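You operate a simulated robot arm through the tools that you are given. There is no shell and no other tool. Be economical: measure what you need, move in short steps, check, and stop when the job is done.

You run a simulated two-armed robot. Do the job below in one go: nothing can be reset, and whatever is moved stays where it is left.

TASK
Tighten the bowl plate's steel knobs, open its valve, try the gate lever.
Fine: both steel knobs on the bowl valve plate, before the valve is opened; the gate goes open and closed again.

The check looks at the end state, three seconds after you hand in, the way a careful person would. Anything else that was tipped, shoved, dropped, spilled or broken makes it a failure.

THE ROBOT
Two 7-joint arms with two-finger parallel grippers on one trunk, on a base that drives. Base frame: it is fixed to the floor where the robot stands at the start and does not move with it; the origin is under the middle of the robot, x ahead of it, y to its left, z up; the surface under the hand at the start is at about z = 0.92. Readings come in m, rad, newtons and seconds.
The left shoulder is at the start at [0.05, 0.168, 1.057], the right one opposite. With the tool pointing down near the work surface each hand reaches from about 0.1 to 0.64 m from the robot's upright axis, wherever it stands, measured 20 degrees to its own side. Places, roughly: black bowl toggle [1.1, -0.7, 0.9]; blue track toggle [1.1, -0.8, 0.9]; bowl left steel knob [0.5, 0, 0.8]; bowl pressure gauge [0.6, 0, 0.8]; bowl right steel knob [0.5, -0.1, 0.8]; bowl valve knob [0.6, 0.1, 0.8]; clip valve knob [1, -0.6, 0.7]; gate valve lever [1.2, -0.8, 0.9]; orange gate block [1.3, -0.7, 1.1]; orange valve knob [1.4, -0.7, 0.7]. Payload 1.57 kg a hand.
The TCP of each hand is the grasp point between the finger pads, 0.03 m short of the fingertips. In the tool frame z runs along the fingers and y along their closing line. Largest opening 0.08 m; finger width 0.017, thickness 0.012; the body of the gripper, 0.04 by 0.082 m, starts 0.08 m behind the TCP.
Orientation is that of the tool frame in the base frame, as a unit quaternion [w, x, y, z]. With the fingers straight down and closing along the base's y, the tool's x points along the base's -x, its y along +y and its z along -z.

THE INTERFACE
- The arms move only by the tool arm_command. It takes "left_targets", "right_targets" or both (then of equal length, played together; a hand with none holds still); each is a list of rows, each a list of 3 entries, a list of its own where there are three numbers: the shift along the base's x, y, z in units of 40 mm (1.0 is 40 mm), then the turn, a rotation vector about the base's x, y, z in units of 8 degrees (1.0 is 8 degrees), then the gripper command, from -1 (fully open) to 1 (shut), values between in proportion. In form: [[[dx, dy, dz], [ax, ay, az], jaw], ...]. A call has 1 to 20 rows; each row shifts and turns the commanded pose from where the row before left it. A call with a number of a shift or a turn outside -1 to 1 is refused whole. Each row takes 0.2 s and may step no farther than 0.05 m and 0.15 rad from the row before; otherwise, or with a gripper value out of range, the whole call is refused. A pose out of reach is approached as far as the arm can. The call stops where the force on the tool passes 40 N (or 10 N more than at its start, if that is more) or the arm is blocked; 0.2 s more then pass. The fingers move at their own pace (about 0.045 m/s each) and stop on an object; they squeeze with about 37 N. The grip force told is the motor's: it shows also when the fingers shut on nothing. Time passes only in rows, and 0.2 s behind the last, so rows that do not move let the fingers close. It gives the time, the measured TCP pose, the force on the tool (base axes), the opening and the grip force at its end, in the units of the frame above (readings bear some noise), with the torque about the TCP (base axes, N m) and any sound that the robot's microphone picked up.
- Cameras (640 x 400 px; columns grow to the right, rows downward): "scene" is now at [0.1215, 0.0061, 1.2516]; the picture's right is [0.07, -1.00, 0.00], its down [-0.71, -0.05, -0.71] and it looks along [0.71, 0.05, -0.71] (base axes); focal length 268 px, centre (320, 200). "left" rides on the left gripper at [0.072, 0.007, -0.122] in its tool frame; the picture's right is [-0.09, 1.00, 0.00], its down [-0.84, -0.08, -0.54] and it looks along [-0.54, -0.05, 0.84] (tool axes); focal length 238 px, centre (320, 200). "right" rides on the right gripper at [0.072, -0.007, -0.122] in its tool frame; the picture's right is [0.09, 1.00, 0.00], its down [-0.84, 0.08, -0.54] and it looks along [-0.54, 0.05, 0.84] (tool axes); focal length 238 px, centre (320, 200). There is no depth. A picture from a camera that has moved, and an enlarged one, comes with that camera's place and axes in the base frame and with its lens.
- grab_frame(camera): a new picture of that camera. The clock stands still meanwhile.
- lift_body(by): slides the trunk up (or, below 0, down) by that many m; the arms and the scene camera ride with it, the base frame stays. It gives what a move gives, with no picture.
- roll_base(legs): drives the robot by 1 to 6 legs, each [ahead, left, turn to the left] in m, m and rad, along the robot's own axes; the way and the turn of a leg run together, so that a leg with both is an arc; at most 1.5 m and 3.142 rad a leg. The arms and the cameras ride along, it lands a little off, and it stops where it bumps. It gives what a move gives.
- turn_head(pan, tilt): turns the head with the scene camera to pan (to the left, within 1.396 rad either way) and tilt (down, from -0.506 to 1.204), counted from straight ahead of the robot. It gives what a move gives.
- enlarge(camera, box): a new picture of the part [left, top, right, bottom] of that camera's present view, enlarged. The clock stands still meanwhile.
- job_done(): hands the job in; it is judged then, once.

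Go step by step. Nothing tells you exact positions but the pictures and the camera data: compare them with the known pose of the tool, close in by small moves and look again before you grip or let go. The budget is 120 turns and 108 pictures, counting those below and the enlarged ones. Unless the task says otherwise, let go and move clear before handing in.

The tools are called after ">>>" as a command line: name --argument value ..., lists and objects as JSON in quotes. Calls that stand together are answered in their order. arm_command: Moves the arms, as the interface text tells. Its arguments: {"type":"object","properties":{"left_targets":{"type":"array","items":{"type":"array"}},"right_targets":{"type":"array","items":{"type":"array"}}},"required":[]} The other tools are called the same way: lift_body (by) slides the trunk up or down; roll_base (legs) drives the base; turn_head (pan, tilt) turns the head that bears the scene camera; grab_frame (camera) takes a picture; enlarge (camera, box) takes an enlarged picture of a part of a camera's view; job_done () hands the job in.

At the start:

```text
t: 0.0
left_tool_pos: [0.4375, 0.1794, 0.9901]
left_tcp_rot: [-0.001, -0.001, 1.0, 0.0]
left_ft_force: [-0.2, -0.4, 0.6]
left_moment: [0.02, 0.0, -0.02]
left_finger_gap: 0.0803
left_grasp_force: 0.0
right_tool_pos: [0.4887, -0.2193, 0.947]
right_tcp_rot: [0.0, 0.0, 1.0, -0.001]
right_ft_force: [0.1, 0.5, 0.7]
right_moment: [0.0, 0.03, 0.02]
right_finger_gap: 0.0798
right_grasp_force: 0.2
trunk travel left (down, up): [-0.225, 0.218]
robot x, y, heading: [0.0005, 0.0011, 0.002]
head pan, tilt: [0.068, 0.785]
```

scene: 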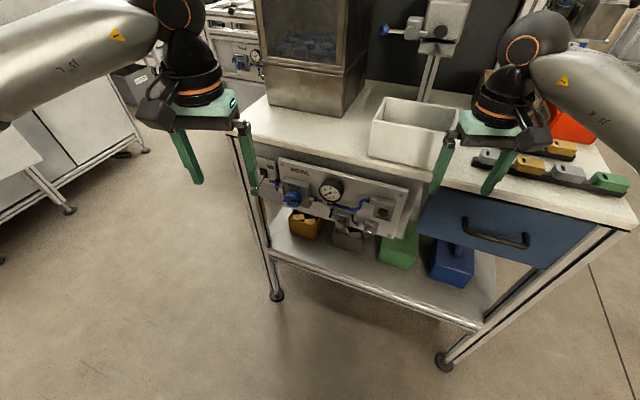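
right: 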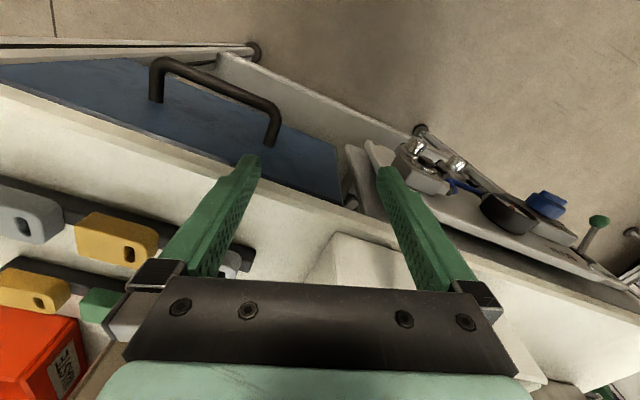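
left: 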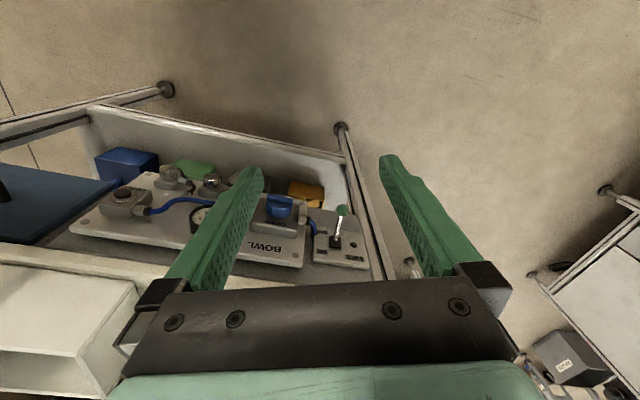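

I see the bowl plate on the front of the bench below the top; I enlarge it to find the knobs, the valve and the gauge.

>>> enlarge --camera "scene" --box '[240, 140, 440, 265]'

>>> enlarge --camera "left" --box '[60, 120, 380, 320]'

>>> enlarge --camera "scene" --box '[340, 0, 640, 190]'

```text
3.20 times, centred on (340, 202) of scene
camera zoom: at [0.1215, 0.0061, 1.2516], right [0.07, -1.0, 0.0], down [-0.71, -0.05, -0.71], along [0.71, 0.05, -0.71], focal length 858 px, centre (256, 192)
```

zoom: 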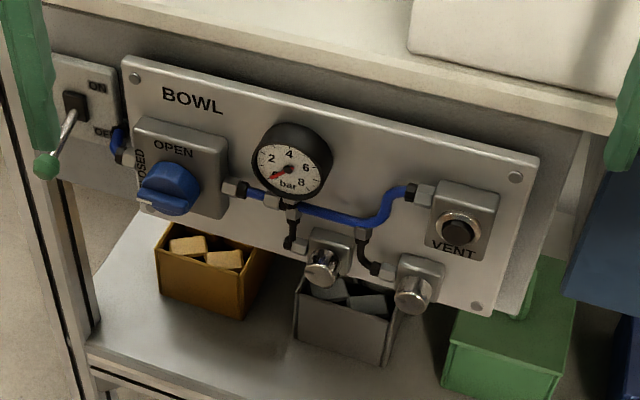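

```text
2.00 times, centred on (220, 220) of left
camera zoom: at [0.3669, 0.1852, 1.111], right [0.09, 1.0, 0.0], down [0.84, -0.08, 0.54], along [0.54, -0.05, -0.84], focal length 477 px, centre (520, 160)
```

zoom: 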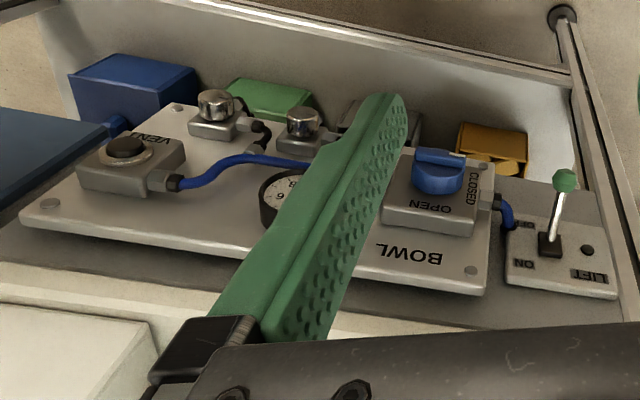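

```text
2.11 times, centred on (490, 95) of scene
camera zoom: at [0.1215, 0.0061, 1.2516], right [0.07, -1.0, 0.0], down [-0.71, -0.05, -0.71], along [0.71, 0.05, -0.71], focal length 564 px, centre (-38, 421)
```

zoom: 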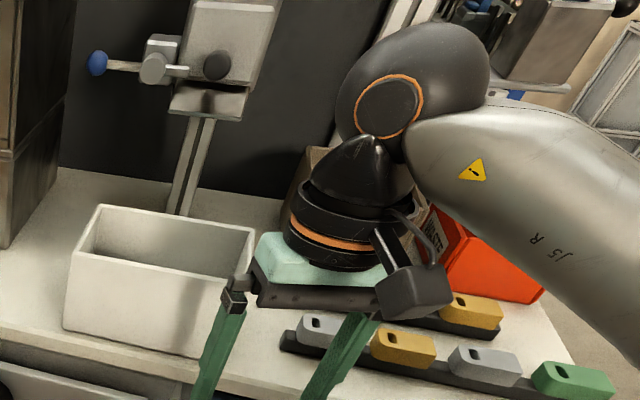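

The plate stands upright, faces back toward the robot and is turned about 17.5°. Its knobs are near [0.54, -0.01, 0.757], [0.516, -0.08, 0.76] and the valve at [0.567, 0.10, 0.805]. I raise the right hand a little, then back off and turn square to the plate.

>>> arm_command --right_targets '[[[-0.5, 0, 1], [0, 0, 0], -1], [[-0.5, 0, 1], [0, 0, 0], -1]]'

>>> roll_base --legs '[[-0.1, 0, 0], [0, 0, -0.305]]'

```text
t: 0.6
left_tool_pos: [0.4373, 0.1797, 0.9899]
left_tcp_rot: [0.0, -0.001, 1.0, -0.001]
left_ft_force: [-0.3, -0.6, 0.3]
left_moment: [0.0, 0.0, -0.01]
left_finger_gap: 0.0799
left_grasp_force: 0.1
right_tool_pos: [0.4486, -0.2187, 1.0287]
right_tcp_rot: [0.0, 0.0, 1.0, -0.001]
right_ft_force: [0.0, 0.6, -0.3]
right_moment: [0.03, 0.0, -0.03]
right_finger_gap: 0.0801
right_grasp_force: 0.0
trunk travel left (down, up): [-0.225, 0.218]
robot x, y, heading: [0.0004, -0.0031, 0.003]
head pan, tilt: [0.068, 0.785]
```

```text
t: 2.7
left_tool_pos: [0.3732, 0.0416, 0.9895]
left_tcp_rot: [0.001, 0.15, 0.989, 0.0]
left_ft_force: [0.4, -0.3, 0.2]
left_moment: [-0.03, 0.0, -0.01]
left_finger_gap: 0.08
left_grasp_force: 0.0
right_tool_pos: [0.2634, -0.3432, 1.0293]
right_tcp_rot: [0.0, 0.151, 0.989, 0.0]
right_ft_force: [0.5, -0.8, -0.2]
right_moment: [0.0, 0.02, -0.02]
right_finger_gap: 0.0799
right_grasp_force: 0.0
trunk travel left (down, up): [-0.225, 0.218]
robot x, y, heading: [-0.1006, 0.0002, -0.303]
head pan, tilt: [0.068, 0.785]
```

Now I pitch the left hand level, pointing at the plate.

>>> arm_command --left_targets '[[[0, 0, 0], [-0.298, -0.954, 0], -0.2], [[0, 0, 0], [-0.298, -0.954, 0], -0.2], [[0, 0, 0], [-0.298, -0.954, 0], -0.2], [[0, 0, 0], [-0.298, -0.954, 0], -0.2], [[0, 0, 0], [-0.298, -0.954, 0], -0.2], [[0, 0, 0], [-0.298, -0.954, 0], -0.2], [[0, 0, -0.5], [-0.298, -0.954, 0], -0.2], [[0, 0, -0.5], [-0.298, -0.954, 0], -0.2], [[0, 0, -0.5], [-0.298, -0.954, 0], -0.2], [[0, 0, -0.5], [-0.298, -0.954, 0], -0.2], [[0, 0, -0.5], [-0.298, -0.954, 0], -0.2], [[0, 0, -0.5], [-0.075, -0.238, 0], -0.2], [[0, 0, 0], [0, 0, 0], -0.2]]'

>>> grab_frame --camera "left"

>>> grab_frame --camera "scene"

```text
t: 5.5
left_tool_pos: [0.3727, 0.0151, 0.9286]
left_tcp_rot: [0.54, 0.136, 0.824, -0.104]
left_ft_force: [-0.2, 0.0, 0.5]
left_moment: [0.01, 0.02, 0.01]
left_finger_gap: 0.048
left_grasp_force: 0.1
left hand out of reach, approached as far as the arm can: row 8, 9, 10, 11, 12
right_tool_pos: [0.2641, -0.3433, 1.0289]
right_tcp_rot: [0.0, 0.15, 0.989, -0.001]
right_ft_force: [-0.2, -0.7, 0.7]
right_moment: [0.0, 0.03, -0.02]
right_finger_gap: 0.0801
right_grasp_force: 0.1
trunk travel left (down, up): [-0.225, 0.218]
robot x, y, heading: [-0.1019, 0.0008, -0.301]
head pan, tilt: [0.068, 0.785]
```

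```text
101 pictures are left
camera left: at [0.2428, 0.0673, 0.9106], right [0.37, 0.93, 0.06], down [-0.18, 0.01, 0.98], along [0.91, -0.37, 0.17], focal length 238 px, centre (320, 200)
```

left: 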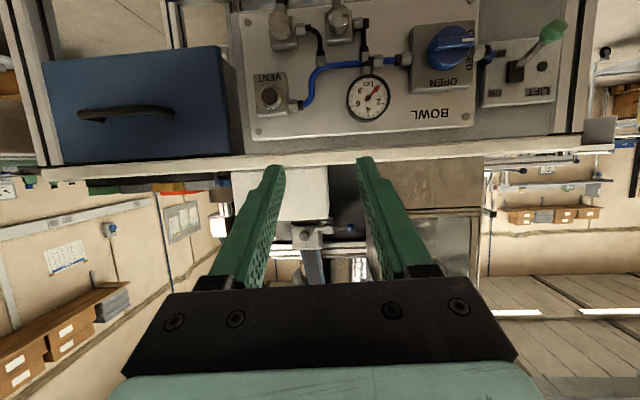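

```text
100 pictures are left
camera scene: at [0.0181, -0.03, 1.2516], right [-0.23, -0.97, 0.0], down [-0.69, 0.16, -0.71], along [0.69, -0.16, -0.71], focal length 268 px, centre (320, 200)
```

scene: 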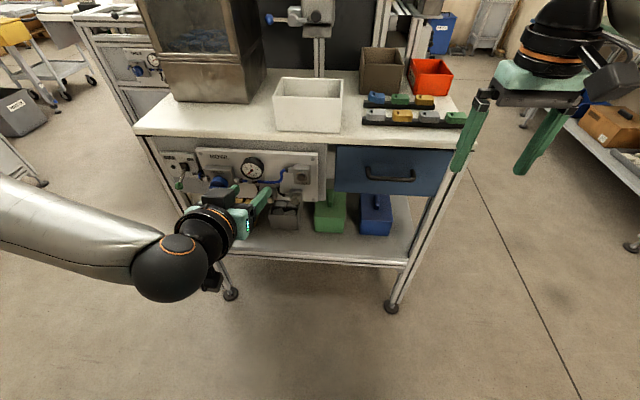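

The hand is a bit cramped near the body; moving forward and down frees it.

>>> arm_command --left_targets '[[[0.5, -0.15, -0.6], [0, 0, 0], -0.2], [[0.5, -0.15, -0.6], [0, 0, 0], -0.2], [[0.4, -0.15, -0.6], [0, 0, 0], -0.2], [[0.3, -0.1, -0.5], [0, 0, 0], -0.2], [[0, 0, -0.5], [0, 0, 0], -0.2], [[0, 0, 0], [0, 0, 0], -0.2]]'

>>> grab_frame --camera "left"

```text
t: 6.9
left_tool_pos: [0.435, -0.0416, 0.8481]
left_tcp_rot: [0.548, 0.127, 0.822, -0.089]
left_ft_force: [0.2, 0.2, -0.3]
left_moment: [0.0, -0.01, 0.0]
left_finger_gap: 0.0479
left_grasp_force: 0.2
left hand out of reach, approached as far as the arm can: row 1, 2, 3, 4, 5
right_tool_pos: [0.2638, -0.3421, 1.0296]
right_tcp_rot: [0.0, 0.151, 0.989, 0.0]
right_ft_force: [0.4, 0.8, 0.7]
right_moment: [-0.02, 0.01, -0.04]
right_finger_gap: 0.0799
right_grasp_force: 0.1
trunk travel left (down, up): [-0.225, 0.218]
robot x, y, heading: [-0.0985, 0.002, -0.307]
head pan, tilt: [0.068, 0.785]
```

```text
99 pictures are left
camera left: at [0.3036, 0.0056, 0.8276], right [0.34, 0.94, 0.08], down [-0.19, -0.01, 0.98], along [0.92, -0.35, 0.18], focal length 238 px, centre (320, 200)
```

left: 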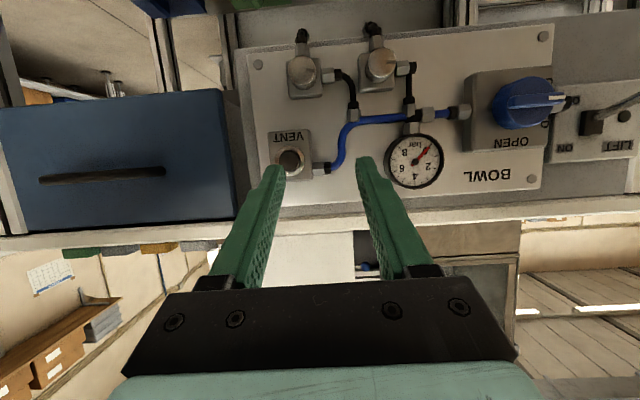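

The arm can't level the hand from this height, so I lower the trunk, which brings the forearm level.

>>> lift_body --by -0.15

>>> arm_command --left_targets '[[[0, 0, 0.2], [0, 0, 0], -0.2], [[0, 0, 0.2], [0, 0, 0], -0.2], [[0, 0, 0], [0, 0, 0], -0.2]]'

>>> grab_frame --camera "left"

>>> grab_frame --camera "scene"

```text
t: 8.7
left_tool_pos: [0.4357, -0.0429, 0.6983]
left_tcp_rot: [0.547, 0.129, 0.822, -0.091]
left_ft_force: [0.1, -0.2, -0.2]
left_moment: [0.01, 0.03, 0.01]
left_finger_gap: 0.0483
left_grasp_force: 0.1
right_tool_pos: [0.2636, -0.3432, 0.8785]
right_tcp_rot: [0.0, 0.151, 0.989, 0.0]
right_ft_force: [0.1, 0.9, 0.4]
right_moment: [0.03, 0.0, -0.02]
right_finger_gap: 0.0801
right_grasp_force: 0.1
trunk travel left (down, up): [-0.075, 0.368]
robot x, y, heading: [-0.1004, 0.0003, -0.297]
head pan, tilt: [0.068, 0.785]
```

```text
t: 9.5
left_tool_pos: [0.4342, -0.0429, 0.7143]
left_tcp_rot: [0.548, 0.128, 0.822, -0.09]
left_ft_force: [0.2, 0.0, -0.6]
left_moment: [-0.03, -0.01, 0.01]
left_finger_gap: 0.0481
left_grasp_force: 0.1
right_tool_pos: [0.2645, -0.3436, 0.8792]
right_tcp_rot: [0.0, 0.15, 0.989, -0.001]
right_ft_force: [0.7, 0.1, 0.1]
right_moment: [0.0, 0.01, 0.0]
right_finger_gap: 0.08
right_grasp_force: 0.0
trunk travel left (down, up): [-0.075, 0.368]
robot x, y, heading: [-0.0985, 0.0002, -0.302]
head pan, tilt: [0.068, 0.785]
```

```text
98 pictures are left
camera left: at [0.3031, 0.0058, 0.6939], right [0.34, 0.94, 0.08], down [-0.19, -0.01, 0.98], along [0.92, -0.35, 0.18], focal length 238 px, centre (320, 200)
```

left: 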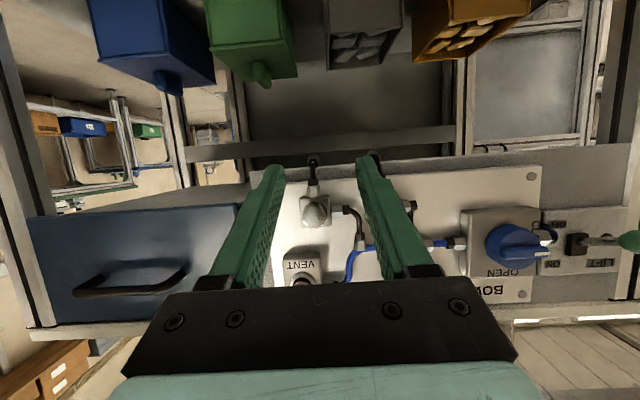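

```text
97 pictures are left
camera scene: at [0.018, -0.0302, 1.1016], right [-0.23, -0.97, 0.0], down [-0.69, 0.16, -0.71], along [0.69, -0.16, -0.71], focal length 268 px, centre (320, 200)
```

scene: 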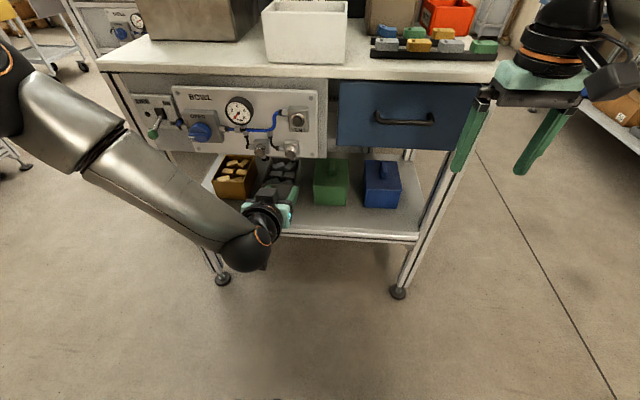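

>>> arm_command --left_targets '[[[0, 0, 0.2], [-0.3, -0.95, 0], -0.2], [[0, 0, 0.4], [-0.3, -0.95, 0], -0.2], [[0, 0, 0.4], [-0.25, -0.78, 0], -0.2], [[0, 0, 0], [0, 0, 0], -0.2]]'

>>> grab_frame --camera "left"

```text
t: 10.5
left_tool_pos: [0.4132, -0.083, 0.7807]
left_tcp_rot: [0.697, 0.108, 0.7, -0.111]
left_ft_force: [-0.3, 1.0, 0.0]
left_moment: [-0.01, 0.03, -0.03]
left_finger_gap: 0.0478
left_grasp_force: 0.0
left hand out of reach, approached as far as the arm can: row 1, 2, 3
right_tool_pos: [0.2644, -0.3433, 0.8773]
right_tcp_rot: [0.0, 0.151, 0.989, -0.001]
right_ft_force: [0.1, -0.2, -0.6]
right_moment: [0.01, 0.01, -0.03]
right_finger_gap: 0.0798
right_grasp_force: 0.1
trunk travel left (down, up): [-0.075, 0.368]
robot x, y, heading: [-0.0978, -0.0007, -0.304]
head pan, tilt: [0.068, 0.785]
```

```text
96 pictures are left
camera left: at [0.2982, -0.0399, 0.708], right [0.3, 0.95, 0.09], down [-0.54, 0.09, 0.84], along [0.79, -0.3, 0.54], focal length 238 px, centre (320, 200)
```

left: 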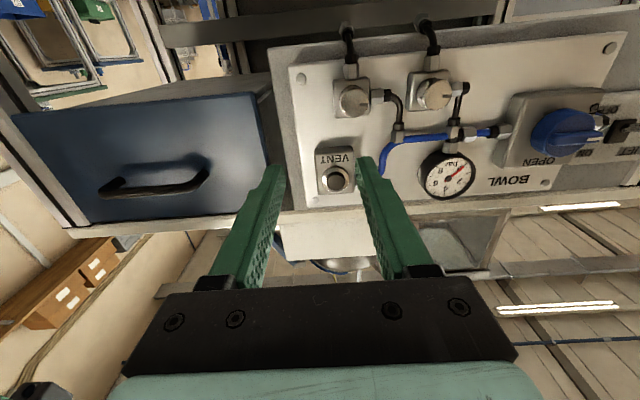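

The hand is now level and square to the plate. I line up in front of the right steel knob and check.

>>> arm_command --left_targets '[[[0.25, 0.79, -0.6], [0, 0, 0], -0.2], [[0.72, -0.226, 0], [0, 0, 0], -0.2], [[0, 0, 0], [0, 0, 0], -0.2]]'

>>> grab_frame --camera "left"

>>> enlarge --camera "scene" --box '[160, 80, 360, 205]'

```text
t: 11.3
left_tool_pos: [0.4317, -0.0944, 0.7816]
left_tcp_rot: [0.697, 0.109, 0.7, -0.111]
left_ft_force: [-0.8, -0.2, 0.4]
left_moment: [0.0, 0.02, 0.01]
left_finger_gap: 0.048
left_grasp_force: 0.0
left hand out of reach, approached as far as the arm can: row 1, 2
right_tool_pos: [0.2647, -0.3426, 0.8789]
right_tcp_rot: [0.001, 0.15, 0.989, 0.001]
right_ft_force: [0.5, -0.1, 0.8]
right_moment: [0.0, 0.02, -0.02]
right_finger_gap: 0.0801
right_grasp_force: 0.0
trunk travel left (down, up): [-0.075, 0.368]
robot x, y, heading: [-0.1026, -0.0031, -0.296]
head pan, tilt: [0.068, 0.785]
```

```text
95 pictures are left
camera left: at [0.3167, -0.053, 0.7098], right [0.31, 0.95, 0.09], down [-0.53, 0.1, 0.84], along [0.79, -0.3, 0.54], focal length 238 px, centre (320, 200)
```

left: 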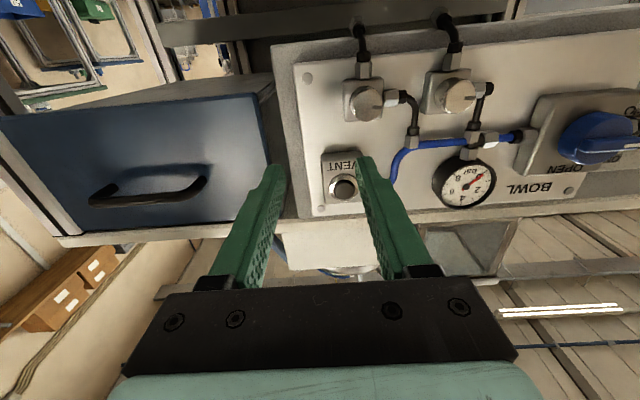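

```text
3.20 times, centred on (260, 142) of scene
camera zoom: at [0.018, -0.0303, 1.1016], right [-0.23, -0.97, 0.0], down [-0.69, 0.16, -0.71], along [0.69, -0.16, -0.71], focal length 858 px, centre (512, 384)
```

zoom: 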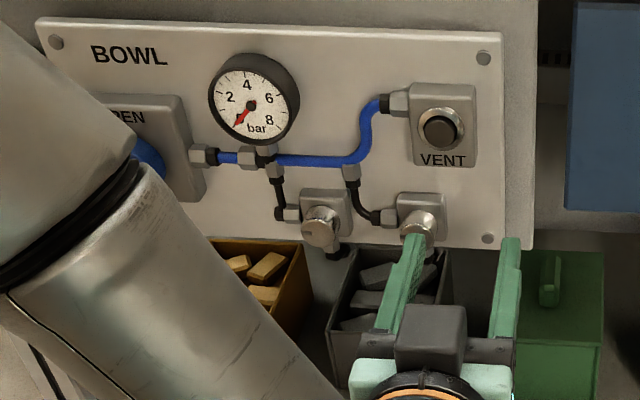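

The arm is against a wrist limit this close in. I back off 12 cm and lower the trunk a little to straighten it out.

>>> roll_base --legs '[[-0.12, 0, 0]]'

>>> lift_body --by -0.04

>>> arm_command --left_targets '[[[0.8, -0.25, 0.1], [0, 0, 0], -0.2], [[0.8, -0.25, 0.1], [0, 0, 0], -0.2], [[0.8, 0.25, 0.1], [0, 0, 0], -0.2], [[0.4, 0.5, 0.1], [0, 0, 0], -0.2], [[0, 0, 0], [0, 0, 0], -0.2]]'

>>> grab_frame --camera "left"

```text
t: 12.5
left_tool_pos: [0.3189, -0.06, 0.7822]
left_tcp_rot: [0.696, 0.108, 0.7, -0.112]
left_ft_force: [0.0, 0.4, 0.4]
left_moment: [0.0, -0.02, 0.02]
left_finger_gap: 0.0479
left_grasp_force: 0.2
right_tool_pos: [0.1515, -0.3082, 0.8798]
right_tcp_rot: [0.001, 0.15, 0.989, 0.001]
right_ft_force: [-0.4, 0.0, 0.0]
right_moment: [0.02, 0.01, 0.01]
right_finger_gap: 0.08
right_grasp_force: 0.1
trunk travel left (down, up): [-0.075, 0.368]
robot x, y, heading: [-0.2096, 0.0375, -0.304]
head pan, tilt: [0.068, 0.785]
```

```text
t: 13.3
left_tool_pos: [0.3182, -0.0594, 0.7416]
left_tcp_rot: [0.697, 0.108, 0.7, -0.11]
left_ft_force: [0.2, -1.0, 0.3]
left_moment: [0.0, 0.02, 0.03]
left_finger_gap: 0.0479
left_grasp_force: 0.0
right_tool_pos: [0.1503, -0.3082, 0.8392]
right_tcp_rot: [-0.001, 0.151, 0.989, 0.0]
right_ft_force: [-0.9, 0.8, 0.1]
right_moment: [0.0, 0.0, 0.0]
right_finger_gap: 0.0802
right_grasp_force: 0.2
trunk travel left (down, up): [-0.035, 0.408]
robot x, y, heading: [-0.2154, 0.0325, -0.305]
head pan, tilt: [0.068, 0.785]
```

```text
t: 14.5
left_tool_pos: [0.4112, -0.0855, 0.7808]
left_tcp_rot: [0.694, 0.106, 0.704, -0.108]
left_ft_force: [0.5, 0.2, 0.3]
left_moment: [0.03, 0.0, 0.03]
left_finger_gap: 0.048
left_grasp_force: 0.0
left hand out of reach, approached as far as the arm can: row 1, 2, 3, 4
right_tool_pos: [0.1521, -0.3083, 0.8404]
right_tcp_rot: [0.0, 0.151, 0.989, 0.0]
right_ft_force: [0.2, 0.5, 1.6]
right_moment: [-0.01, -0.02, 0.02]
right_finger_gap: 0.0797
right_grasp_force: 0.1
trunk travel left (down, up): [-0.035, 0.408]
robot x, y, heading: [-0.2134, 0.0363, -0.304]
head pan, tilt: [0.068, 0.785]
```

```text
93 pictures are left
camera left: at [0.2954, -0.045, 0.7103], right [0.3, 0.95, 0.09], down [-0.53, 0.09, 0.84], along [0.79, -0.3, 0.53], focal length 238 px, centre (320, 200)
```

left: 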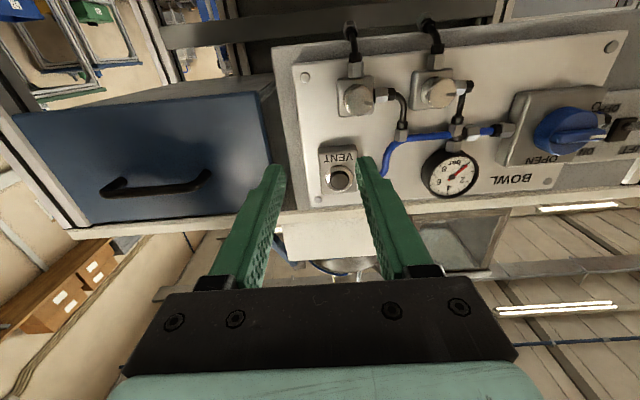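

Still limited; I look at the arm's posture.

>>> turn_head --pan 0.5 --tilt 0.9

>>> grab_frame --camera "scene"

>>> grab_frame --camera "right"

```text
t: 15.4
left_tool_pos: [0.4104, -0.0863, 0.7818]
left_tcp_rot: [0.695, 0.105, 0.703, -0.108]
left_ft_force: [0.8, -0.2, 0.5]
left_moment: [-0.05, 0.01, 0.06]
left_finger_gap: 0.0482
left_grasp_force: 0.1
right_tool_pos: [0.1521, -0.3074, 0.8384]
right_tcp_rot: [0.0, 0.15, 0.989, 0.0]
right_ft_force: [-0.8, -0.2, 0.0]
right_moment: [-0.02, 0.0, -0.01]
right_finger_gap: 0.0799
right_grasp_force: 0.0
trunk travel left (down, up): [-0.035, 0.408]
robot x, y, heading: [-0.2131, 0.0363, -0.302]
head pan, tilt: [0.499, 0.901]
```

```text
92 pictures are left
camera scene: at [-0.1, 0.0385, 1.0526], right [0.2, -0.98, 0.0], down [-0.77, -0.15, -0.62], along [0.61, 0.12, -0.78], focal length 268 px, centre (320, 200)
```

scene: 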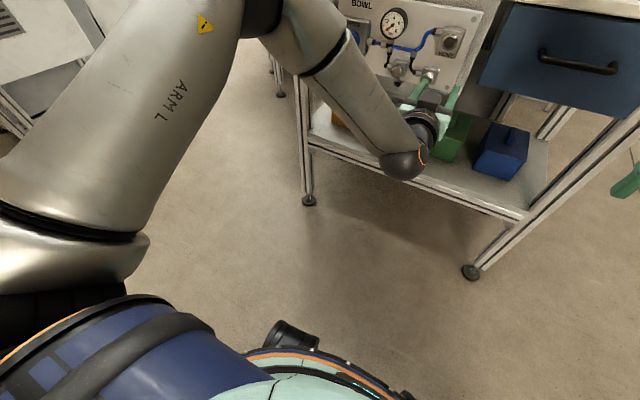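

```text
91 pictures are left
camera right: at [0.0819, -0.2914, 0.9603], right [0.21, 0.98, 0.0], down [0.82, -0.18, 0.54], along [0.53, -0.11, -0.84], focal length 238 px, centre (320, 200)
```

right: 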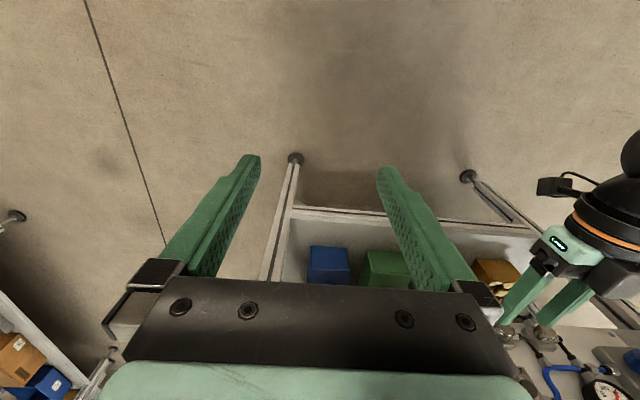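

The elbow is folded hard forward. I back off another 18 cm so the arm must stretch out, then bring the hand forward again.

>>> roll_base --legs '[[-0.18, 0, 0]]'

>>> arm_command --left_targets '[[[0.8, -0.25, 0], [0, 0, 0], -0.2], [[0.8, -0.25, 0], [0, 0, 0], -0.2], [[0.8, -0.25, 0], [0, 0, 0], -0.2], [[0.8, -0.25, 0], [0, 0, 0], -0.2], [[0.8, -0.25, 0], [0, 0, 0], -0.2], [[0, 0, 0], [0, 0, 0], -0.2]]'

>>> grab_frame --camera "scene"

```text
t: 17.0
left_tool_pos: [0.235, -0.0304, 0.7813]
left_tcp_rot: [0.695, 0.104, 0.704, -0.106]
left_ft_force: [0.8, -0.1, 0.7]
left_moment: [-0.04, -0.02, -0.01]
left_finger_gap: 0.048
left_grasp_force: 0.1
right_tool_pos: [-0.0229, -0.2535, 0.8398]
right_tcp_rot: [0.001, 0.148, 0.989, 0.0]
right_ft_force: [-0.3, -0.4, 0.0]
right_moment: [-0.01, -0.01, 0.0]
right_finger_gap: 0.0801
right_grasp_force: 0.1
trunk travel left (down, up): [-0.035, 0.408]
robot x, y, heading: [-0.3872, 0.0908, -0.301]
head pan, tilt: [0.499, 0.901]
```

```text
t: 18.4
left_tool_pos: [0.3947, -0.0823, 0.7832]
left_tcp_rot: [0.695, 0.105, 0.704, -0.107]
left_ft_force: [-0.7, 0.8, -0.7]
left_moment: [0.01, -0.01, -0.02]
left_finger_gap: 0.048
left_grasp_force: 0.0
right_tool_pos: [-0.0241, -0.2525, 0.84]
right_tcp_rot: [0.0, 0.149, 0.989, 0.0]
right_ft_force: [0.0, 0.2, -0.3]
right_moment: [0.01, -0.01, 0.0]
right_finger_gap: 0.0801
right_grasp_force: 0.0
trunk travel left (down, up): [-0.035, 0.408]
robot x, y, heading: [-0.3867, 0.0886, -0.297]
head pan, tilt: [0.499, 0.901]
```

```text
90 pictures are left
camera scene: at [-0.2757, 0.0933, 1.0526], right [0.2, -0.98, 0.0], down [-0.77, -0.16, -0.62], along [0.61, 0.12, -0.78], focal length 268 px, centre (320, 200)
```

scene: 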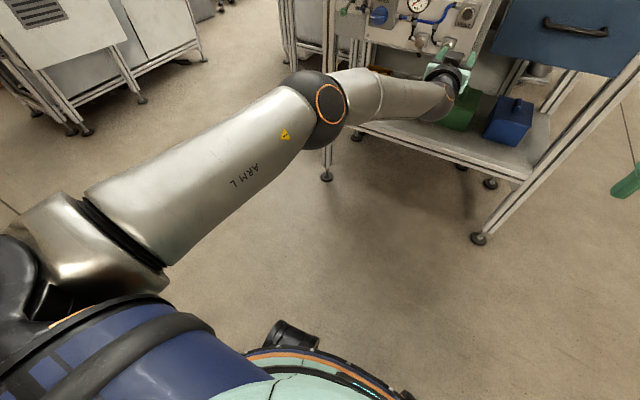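

Now the arm is free. I line up 6 cm short of the right steel knob.

>>> arm_command --left_targets '[[[0.7, 0.24, -0.33], [0, 0, 0], -0.2], [[0.65, 0.24, -0.33], [0, 0, 0], -0.2], [[0, 0, 0], [0, 0, 0], -0.2]]'

>>> turn_head --pan 0.1 --tilt 0.45

>>> grab_frame --camera "left"

>>> grab_frame --camera "scene"

```text
t: 19.2
left_tool_pos: [0.4259, -0.0475, 0.7637]
left_tcp_rot: [0.695, 0.105, 0.703, -0.107]
left_ft_force: [0.8, -0.7, -0.5]
left_moment: [0.0, -0.01, -0.03]
left_finger_gap: 0.0481
left_grasp_force: 0.1
left hand out of reach, approached as far as the arm can: row 1, 2
right_tool_pos: [-0.0222, -0.2518, 0.8399]
right_tcp_rot: [0.0, 0.149, 0.989, 0.0]
right_ft_force: [-0.2, -0.1, -0.2]
right_moment: [0.02, 0.04, -0.01]
right_finger_gap: 0.0802
right_grasp_force: 0.0
trunk travel left (down, up): [-0.035, 0.408]
robot x, y, heading: [-0.3881, 0.0888, -0.298]
head pan, tilt: [0.499, 0.901]
```

```text
t: 20.1
left_tool_pos: [0.4259, -0.0469, 0.7646]
left_tcp_rot: [0.696, 0.104, 0.703, -0.106]
left_ft_force: [0.2, -0.1, 0.2]
left_moment: [-0.01, 0.0, -0.02]
left_finger_gap: 0.0479
left_grasp_force: 0.1
right_tool_pos: [-0.024, -0.2532, 0.8386]
right_tcp_rot: [0.0, 0.148, 0.989, -0.001]
right_ft_force: [1.0, 0.0, 0.2]
right_moment: [-0.01, 0.01, -0.02]
right_finger_gap: 0.0803
right_grasp_force: 0.0
trunk travel left (down, up): [-0.035, 0.408]
robot x, y, heading: [-0.3859, 0.0922, -0.298]
head pan, tilt: [0.099, 0.45]
```

```text
89 pictures are left
camera left: at [0.3103, -0.0056, 0.6928], right [0.29, 0.95, 0.09], down [-0.53, 0.09, 0.84], along [0.79, -0.29, 0.53], focal length 238 px, centre (320, 200)
```

left: 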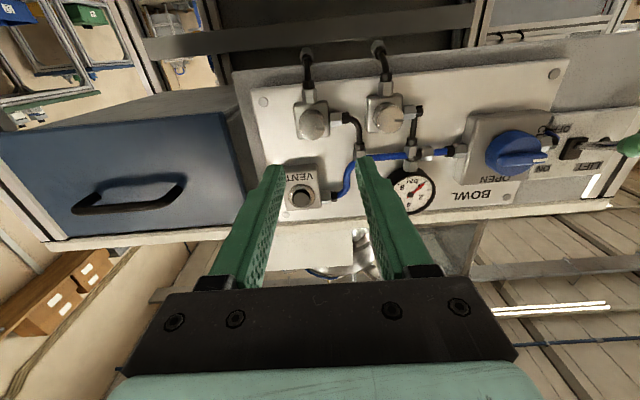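

```text
88 pictures are left
camera scene: at [-0.2597, 0.0601, 1.0909], right [-0.2, -0.98, 0.0], down [-0.43, 0.09, -0.9], along [0.88, -0.18, -0.44], focal length 268 px, centre (320, 200)
```

scene: 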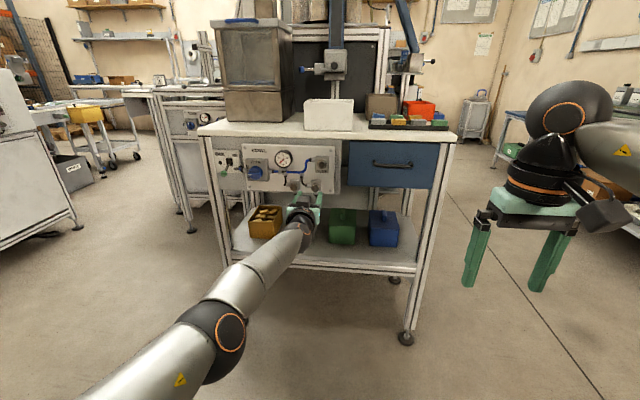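

The hand is aligned but at full stretch; I retract the hand a bit and drive the base forward 9 cm.

>>> arm_command --left_targets '[[[-0.95, 0.3, 0], [0, 0, 0], -0.2], [[-0.7, 0.22, -0.1], [0, 0, 0], -0.2], [[0, 0, 0], [0, 0, 0], -0.2]]'

>>> roll_base --legs '[[0.09, 0, 0]]'

>>> grab_frame --camera "left"

```text
t: 20.9
left_tool_pos: [0.4184, -0.0555, 0.7538]
left_tcp_rot: [0.696, 0.104, 0.703, -0.106]
left_ft_force: [0.7, 0.5, 0.3]
left_moment: [0.02, -0.02, 0.01]
left_finger_gap: 0.0478
left_grasp_force: 0.1
left hand out of reach, approached as far as the arm can: row 1, 2
right_tool_pos: [-0.0236, -0.2534, 0.8386]
right_tcp_rot: [0.001, 0.148, 0.989, 0.0]
right_ft_force: [0.0, 0.0, -0.5]
right_moment: [0.02, 0.0, 0.01]
right_finger_gap: 0.0801
right_grasp_force: 0.0
trunk travel left (down, up): [-0.035, 0.408]
robot x, y, heading: [-0.3888, 0.0881, -0.298]
head pan, tilt: [0.099, 0.45]
```

```text
t: 22.0
left_tool_pos: [0.5026, -0.0822, 0.7532]
left_tcp_rot: [0.696, 0.104, 0.703, -0.106]
left_ft_force: [0.7, -0.5, 0.1]
left_moment: [-0.01, 0.0, -0.01]
left_finger_gap: 0.0479
left_grasp_force: 0.0
right_tool_pos: [0.0625, -0.278, 0.8387]
right_tcp_rot: [0.001, 0.149, 0.989, 0.0]
right_ft_force: [-0.4, 1.1, 0.2]
right_moment: [0.01, 0.02, -0.01]
right_finger_gap: 0.0801
right_grasp_force: 0.1
trunk travel left (down, up): [-0.035, 0.408]
robot x, y, heading: [-0.3056, 0.0642, -0.294]
head pan, tilt: [0.099, 0.45]
```

```text
87 pictures are left
camera left: at [0.3879, -0.0395, 0.6825], right [0.29, 0.95, 0.09], down [-0.53, 0.09, 0.84], along [0.79, -0.29, 0.53], focal length 238 px, centre (320, 200)
```

left: 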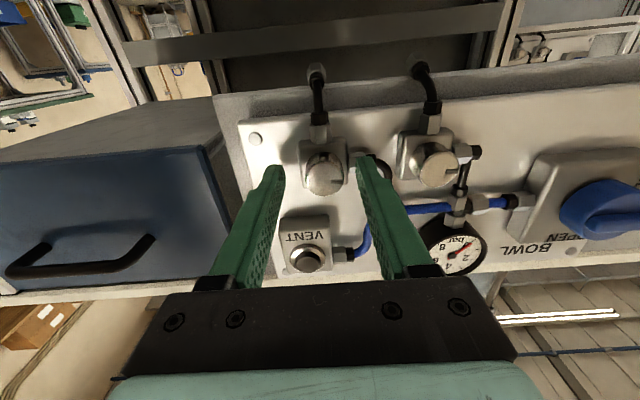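

The right steel knob is now right between the fingertips with no contact. I ease 8 mm forward and close.

>>> arm_command --left_targets '[[[0.1, -0.03, 0.05], [0, 0, 0], -0.2], [[0.1, -0.03, 0], [0, 0, 0], -0.2], [[0, 0, 0], [0, 0, 0], -0.2]]'

>>> grab_frame --camera "left"

>>> enlarge --camera "scene" --box '[220, 120, 380, 220]'

```text
t: 22.8
left_tool_pos: [0.5057, -0.0795, 0.7576]
left_tcp_rot: [0.695, 0.102, 0.704, -0.105]
left_ft_force: [0.4, -1.0, -0.1]
left_moment: [0.01, 0.02, -0.02]
left_finger_gap: 0.0479
left_grasp_force: 0.1
left hand out of reach, approached as far as the arm can: row 1, 2
right_tool_pos: [0.062, -0.2769, 0.839]
right_tcp_rot: [0.001, 0.148, 0.989, 0.0]
right_ft_force: [0.2, 0.0, 0.4]
right_moment: [-0.04, -0.02, 0.01]
right_finger_gap: 0.0801
right_grasp_force: 0.0
trunk travel left (down, up): [-0.035, 0.408]
robot x, y, heading: [-0.3018, 0.0657, -0.297]
head pan, tilt: [0.099, 0.45]
```

```text
86 pictures are left
camera left: at [0.3901, -0.0382, 0.6863], right [0.29, 0.95, 0.09], down [-0.53, 0.09, 0.84], along [0.79, -0.29, 0.53], focal length 238 px, centre (320, 200)
```

left: 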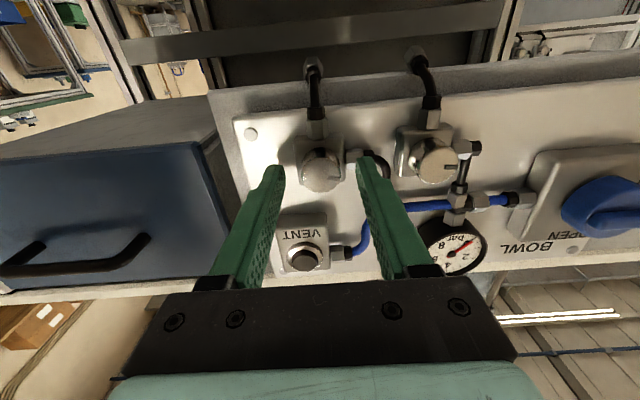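

```text
4.00 times, centred on (300, 170) of scene
camera zoom: at [-0.1749, 0.0341, 1.091], right [-0.2, -0.98, 0.0], down [-0.43, 0.09, -0.9], along [0.88, -0.18, -0.44], focal length 1072 px, centre (400, 320)
```

zoom: 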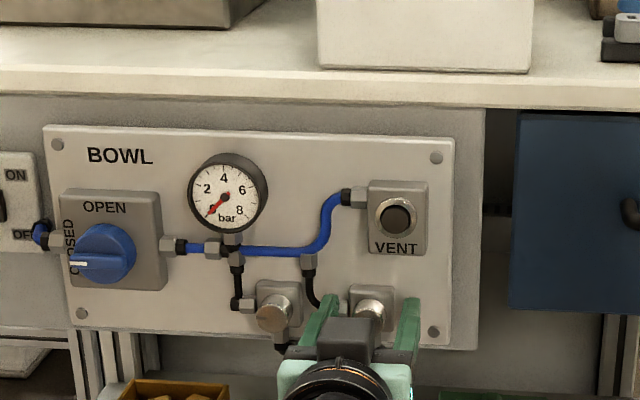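

Some wrist joint is at a limit. I back off 6 cm and try rolling the hand counter-clockwise, which is also the start I want for a clockwise turn.

>>> roll_base --legs '[[-0.06, 0, 0]]'

>>> arm_command --left_targets '[[[0, 0, 0], [-0.95, 0.3, 0], -0.2], [[0, 0, 0], [-0.95, 0.3, 0], -0.2], [[0, 0, 0], [-0.95, 0.3, 0], -0.2], [[0, 0, 0], [-0.95, 0.3, 0], -0.2], [[0, 0, 0], [0, 0, 0], -0.2]]'

>>> arm_command --left_targets '[[[0.4, -0.12, 0], [0, 0, 0], -0.2], [[0, 0, 0], [0, 0, 0], -0.2]]'

```text
t: 23.7
left_tool_pos: [0.4491, -0.0632, 0.7573]
left_tcp_rot: [0.695, 0.103, 0.703, -0.106]
left_ft_force: [0.4, -0.4, 0.1]
left_moment: [0.02, -0.01, -0.03]
left_finger_gap: 0.048
left_grasp_force: 0.1
right_tool_pos: [0.0048, -0.2615, 0.8386]
right_tcp_rot: [0.001, 0.148, 0.989, 0.0]
right_ft_force: [0.2, 0.5, -0.1]
right_moment: [-0.02, 0.01, -0.02]
right_finger_gap: 0.0802
right_grasp_force: 0.1
trunk travel left (down, up): [-0.035, 0.408]
robot x, y, heading: [-0.3582, 0.082, -0.296]
head pan, tilt: [0.099, 0.45]
```

```text
t: 24.9
left_tool_pos: [0.4495, -0.0618, 0.7568]
left_tcp_rot: [0.637, -0.092, 0.706, -0.295]
left_ft_force: [0.3, 0.4, -0.2]
left_moment: [-0.03, 0.02, 0.01]
left_finger_gap: 0.0483
left_grasp_force: 0.1
right_tool_pos: [0.0045, -0.2608, 0.8395]
right_tcp_rot: [0.0, 0.149, 0.989, -0.001]
right_ft_force: [0.3, -0.2, 0.0]
right_moment: [0.02, -0.01, -0.02]
right_finger_gap: 0.0799
right_grasp_force: 0.0
trunk travel left (down, up): [-0.035, 0.408]
robot x, y, heading: [-0.3623, 0.0811, -0.301]
head pan, tilt: [0.099, 0.45]
```

```text
t: 25.5
left_tool_pos: [0.45, -0.0606, 0.7592]
left_tcp_rot: [0.637, -0.092, 0.706, -0.295]
left_ft_force: [0.2, -0.4, -0.4]
left_moment: [0.0, 0.01, -0.01]
left_finger_gap: 0.048
left_grasp_force: 0.1
left hand out of reach, approached as far as the arm can: row 1
right_tool_pos: [0.0044, -0.2606, 0.8386]
right_tcp_rot: [-0.001, 0.149, 0.989, 0.0]
right_ft_force: [-0.5, -0.5, -0.3]
right_moment: [-0.02, 0.0, 0.07]
right_finger_gap: 0.0799
right_grasp_force: 0.1
trunk travel left (down, up): [-0.035, 0.408]
robot x, y, heading: [-0.3584, 0.0806, -0.3]
head pan, tilt: [0.099, 0.45]
```

Rolling is free; the arm is simply at full stretch here. I pull the hand back and then will move the base in instead.

>>> arm_command --left_targets '[[[-0.8, 0.25, 0.2], [0, 0, 0], -0.2], [[-0.8, 0.25, 0.2], [0, 0, 0], -0.2], [[-0.8, 0.25, 0], [0, 0, 0], -0.2], [[-0.8, 0.25, 0], [0, 0, 0], -0.2], [[0, 0, 0], [0, 0, 0], -0.2]]'

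>>> grab_frame --camera "scene"

```text
t: 26.7
left_tool_pos: [0.4412, -0.0746, 0.7581]
left_tcp_rot: [0.638, -0.09, 0.706, -0.296]
left_ft_force: [0.4, 0.1, 0.5]
left_moment: [-0.02, -0.01, 0.02]
left_finger_gap: 0.0478
left_grasp_force: 0.0
left hand out of reach, approached as far as the arm can: row 1, 2, 3, 4
right_tool_pos: [0.0051, -0.2614, 0.8388]
right_tcp_rot: [0.0, 0.149, 0.989, -0.001]
right_ft_force: [0.4, -0.5, 0.5]
right_moment: [0.01, 0.03, -0.02]
right_finger_gap: 0.08
right_grasp_force: 0.2
trunk travel left (down, up): [-0.035, 0.408]
robot x, y, heading: [-0.3573, 0.081, -0.304]
head pan, tilt: [0.099, 0.45]
```

```text
84 pictures are left
camera scene: at [-0.2314, 0.0514, 1.091], right [-0.2, -0.98, 0.0], down [-0.43, 0.09, -0.9], along [0.88, -0.18, -0.44], focal length 268 px, centre (320, 200)
```

scene: 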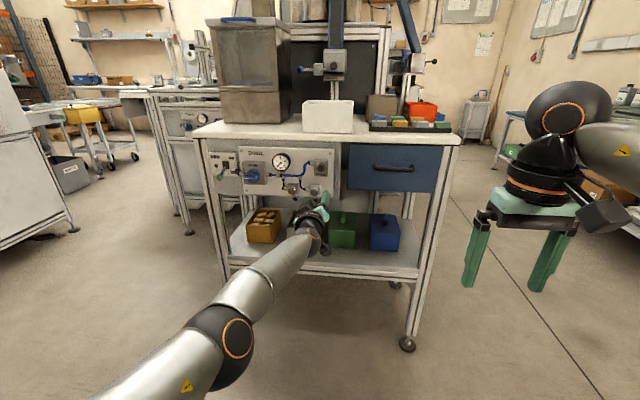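

>>> arm_command --left_targets '[[[-0.3, 0.1, 0], [0.3, 0.95, 0], -0.2], [[-0.3, 0.1, 0], [0.3, 0.95, 0], -0.2], [[-0.5, 0.15, 0], [0.3, 0.95, 0], -0.2], [[-0.5, 0.15, 0], [0.3, 0.95, 0], -0.2], [[-0.5, 0.15, 0], [0, 0, 0], -0.2], [[0, 0, 0], [0, 0, 0], -0.2]]'

```text
t: 28.1
left_tool_pos: [0.3803, -0.0559, 0.757]
left_tcp_rot: [0.461, -0.115, 0.855, -0.207]
left_ft_force: [-0.4, -0.9, -0.3]
left_moment: [-0.02, -0.02, 0.0]
left_finger_gap: 0.0479
left_grasp_force: 0.2
left hand out of reach, approached as far as the arm can: row 1, 2, 3
right_tool_pos: [0.0052, -0.2608, 0.8393]
right_tcp_rot: [0.0, 0.149, 0.989, -0.001]
right_ft_force: [0.2, 1.2, 0.0]
right_moment: [-0.02, -0.01, 0.03]
right_finger_gap: 0.08
right_grasp_force: 0.0
trunk travel left (down, up): [-0.035, 0.408]
robot x, y, heading: [-0.3608, 0.0805, -0.302]
head pan, tilt: [0.099, 0.45]
```

>>> arm_command --left_targets '[[[-0.3, 0.1, 0], [-0.3, -0.95, 0], -0.2], [[-0.3, 0.1, 0], [-0.3, -0.95, 0], -0.2], [[-0.3, 0.1, 0], [-0.3, -0.95, 0], -0.2], [[-0.3, 0.1, 0], [-0.3, -0.95, 0], -0.2], [[0, 0, 0], [0, 0, 0], -0.2]]'

```text
t: 29.3
left_tool_pos: [0.3218, -0.0689, 0.7775]
left_tcp_rot: [0.657, -0.103, 0.688, -0.291]
left_ft_force: [0.4, 0.9, -0.1]
left_moment: [0.01, 0.0, 0.02]
left_finger_gap: 0.048
left_grasp_force: 0.1
left hand out of reach, approached as far as the arm can: row 4
right_tool_pos: [0.0053, -0.2614, 0.8403]
right_tcp_rot: [0.0, 0.149, 0.989, 0.0]
right_ft_force: [0.0, 0.2, -0.5]
right_moment: [0.03, 0.01, -0.02]
right_finger_gap: 0.0801
right_grasp_force: 0.2
trunk travel left (down, up): [-0.035, 0.408]
robot x, y, heading: [-0.3637, 0.0771, -0.301]
head pan, tilt: [0.099, 0.45]
```

The workable distance band is about 0.71–0.79 m. I put the hand at 0.75 m ahead, at the right knob's height and lateral position.

>>> arm_command --left_targets '[[[0.8, 0.3, -0.25], [0.05, 0.12, -0.12], -0.2], [[0.73, 0.4, -0.25], [0.05, 0.12, -0.12], -0.2], [[0, 0, 0], [0, 0, 0], -0.2]]'

>>> roll_base --legs '[[0.095, 0, 0]]'

>>> grab_frame --camera "left"

```text
t: 30.1
left_tool_pos: [0.3744, -0.0827, 0.786]
left_tcp_rot: [0.64, -0.089, 0.704, -0.296]
left_ft_force: [0.1, -0.6, 0.0]
left_moment: [0.0, -0.02, 0.02]
left_finger_gap: 0.048
left_grasp_force: 0.1
left hand out of reach, approached as far as the arm can: row 1, 2
right_tool_pos: [0.0047, -0.2615, 0.8391]
right_tcp_rot: [0.0, 0.149, 0.989, 0.0]
right_ft_force: [0.2, -0.4, 0.3]
right_moment: [0.01, 0.0, 0.01]
right_finger_gap: 0.0801
right_grasp_force: 0.0
trunk travel left (down, up): [-0.035, 0.408]
robot x, y, heading: [-0.3621, 0.0808, -0.301]
head pan, tilt: [0.099, 0.45]
```

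```text
t: 31.3
left_tool_pos: [0.4644, -0.1096, 0.7873]
left_tcp_rot: [0.64, -0.09, 0.703, -0.296]
left_ft_force: [0.2, 0.6, 0.2]
left_moment: [-0.02, 0.04, -0.01]
left_finger_gap: 0.0481
left_grasp_force: 0.1
right_tool_pos: [0.0963, -0.2889, 0.8387]
right_tcp_rot: [0.0, 0.148, 0.989, 0.0]
right_ft_force: [0.0, -0.7, -0.3]
right_moment: [0.06, 0.0, 0.03]
right_finger_gap: 0.0799
right_grasp_force: 0.1
trunk travel left (down, up): [-0.035, 0.408]
robot x, y, heading: [-0.2717, 0.056, -0.301]
head pan, tilt: [0.099, 0.45]
```

```text
83 pictures are left
camera left: at [0.3387, -0.1054, 0.7219], right [0.27, 0.85, -0.45], down [-0.4, 0.52, 0.75], along [0.88, -0.02, 0.48], focal length 238 px, centre (320, 200)
```

left: 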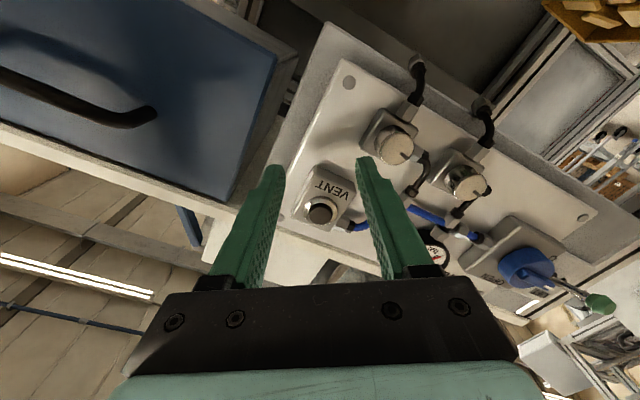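

Orientation is right; the arm's own lateral/height range is tight, so I carry the hand with the base and trunk: 4.1 cm left, 3 cm down.

>>> lift_body --by -0.03

>>> roll_base --legs '[[0, 0.041, 0]]'

>>> grab_frame --camera "left"

```text
t: 32.0
left_tool_pos: [0.4655, -0.1094, 0.7569]
left_tcp_rot: [0.641, -0.09, 0.703, -0.295]
left_ft_force: [-0.4, -0.2, 0.1]
left_moment: [-0.02, 0.01, 0.01]
left_finger_gap: 0.0479
left_grasp_force: 0.0
right_tool_pos: [0.0963, -0.2889, 0.808]
right_tcp_rot: [0.0, 0.148, 0.989, 0.0]
right_ft_force: [-0.2, -0.9, 0.0]
right_moment: [-0.01, 0.0, 0.0]
right_finger_gap: 0.0801
right_grasp_force: 0.1
trunk travel left (down, up): [-0.005, 0.438]
robot x, y, heading: [-0.2721, 0.0532, -0.292]
head pan, tilt: [0.099, 0.45]
```

```text
t: 33.0
left_tool_pos: [0.4768, -0.0706, 0.7566]
left_tcp_rot: [0.64, -0.09, 0.703, -0.295]
left_ft_force: [-0.1, 0.2, -0.4]
left_moment: [0.02, -0.03, 0.03]
left_finger_gap: 0.048
left_grasp_force: 0.0
right_tool_pos: [0.1086, -0.2492, 0.8085]
right_tcp_rot: [0.0, 0.148, 0.989, 0.0]
right_ft_force: [-0.6, -0.7, 1.0]
right_moment: [0.02, 0.0, 0.0]
right_finger_gap: 0.0803
right_grasp_force: 0.0
trunk travel left (down, up): [-0.005, 0.438]
robot x, y, heading: [-0.2537, 0.0867, -0.297]
head pan, tilt: [0.099, 0.45]
```

```text
82 pictures are left
camera left: at [0.3506, -0.0664, 0.6919], right [0.26, 0.85, -0.45], down [-0.4, 0.52, 0.75], along [0.88, -0.02, 0.48], focal length 238 px, centre (320, 200)
```

left: 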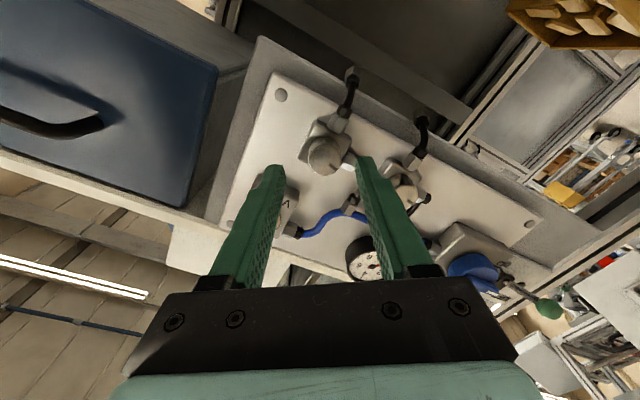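

The knob is 5.5 cm ahead of the TCP, centred to within 4 mm. I drive 3.8 cm forward, 3 mm left, to bring the fingertips over it.

>>> roll_base --legs '[[0.038, 0.004, 0]]'

>>> grab_frame --camera "left"

>>> enlarge --camera "scene" --box '[220, 120, 380, 220]'

```text
t: 33.9
left_tool_pos: [0.5147, -0.0784, 0.7574]
left_tcp_rot: [0.641, -0.091, 0.703, -0.294]
left_ft_force: [0.4, -0.4, 0.7]
left_moment: [0.04, -0.01, 0.01]
left_finger_gap: 0.0479
left_grasp_force: 0.0
right_tool_pos: [0.1449, -0.2571, 0.8084]
right_tcp_rot: [0.001, 0.147, 0.989, 0.0]
right_ft_force: [-0.3, 0.2, 0.3]
right_moment: [0.01, 0.0, 0.01]
right_finger_gap: 0.0801
right_grasp_force: 0.1
trunk travel left (down, up): [-0.005, 0.438]
robot x, y, heading: [-0.2216, 0.0859, -0.297]
head pan, tilt: [0.099, 0.45]
```

```text
81 pictures are left
camera left: at [0.3875, -0.0732, 0.6919], right [0.26, 0.85, -0.45], down [-0.4, 0.52, 0.75], along [0.88, -0.02, 0.48], focal length 238 px, centre (320, 200)
```

left: 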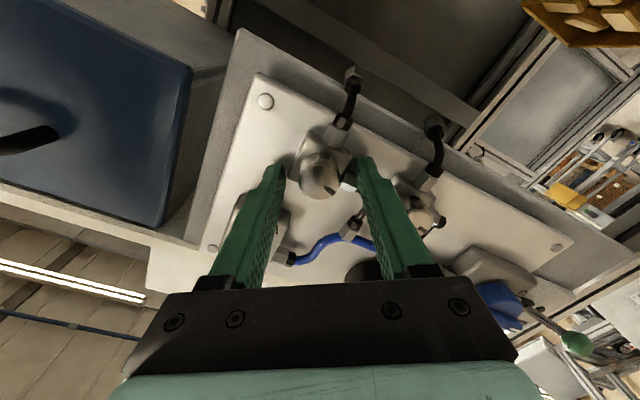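

```text
4.00 times, centred on (300, 170) of scene
camera zoom: at [-0.0924, 0.0554, 1.061], right [-0.2, -0.98, 0.0], down [-0.43, 0.09, -0.9], along [0.88, -0.18, -0.44], focal length 1072 px, centre (400, 320)
```

zoom: 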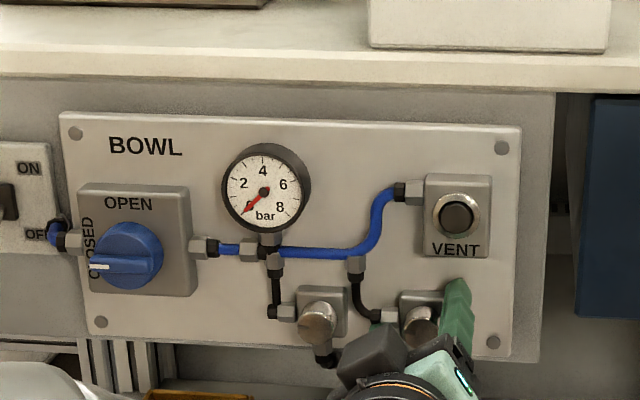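

The fingertips are about 5 mm past the knob's face; 1 cm more, then close.

>>> roll_base --legs '[[0.01, 0, 0]]'

>>> grab_frame --camera "left"

```text
t: 34.7
left_tool_pos: [0.5162, -0.0784, 0.7577]
left_tcp_rot: [0.642, -0.091, 0.702, -0.295]
left_ft_force: [-8.7, 5.3, 3.1]
left_moment: [-0.15, -0.13, -0.24]
left_finger_gap: 0.0474
left_grasp_force: 0.1
right_tool_pos: [0.148, -0.2575, 0.8094]
right_tcp_rot: [0.001, 0.148, 0.989, 0.0]
right_ft_force: [-0.3, -0.3, -0.4]
right_moment: [0.0, 0.0, 0.01]
right_finger_gap: 0.08
right_grasp_force: 0.1
trunk travel left (down, up): [-0.005, 0.438]
robot x, y, heading: [-0.2132, 0.0815, -0.291]
head pan, tilt: [0.099, 0.45]
stopped in leg 1: the force on the tool passed its limit at 47 N (the readings are from after the stop); the commanded pose is now the measured one
```

```text
79 pictures are left
camera left: at [0.3901, -0.0746, 0.6924], right [0.27, 0.85, -0.45], down [-0.4, 0.52, 0.75], along [0.88, -0.02, 0.48], focal length 238 px, centre (320, 200)
```

left: 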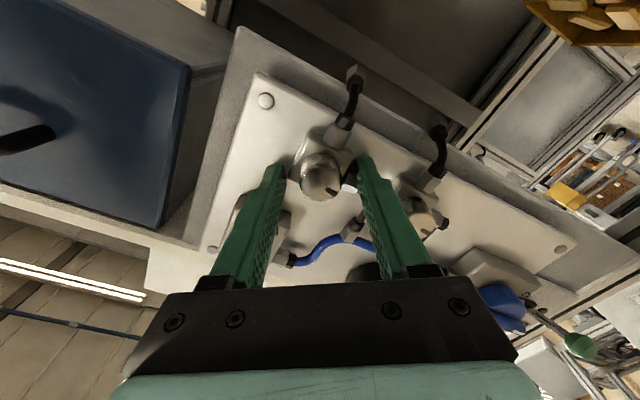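

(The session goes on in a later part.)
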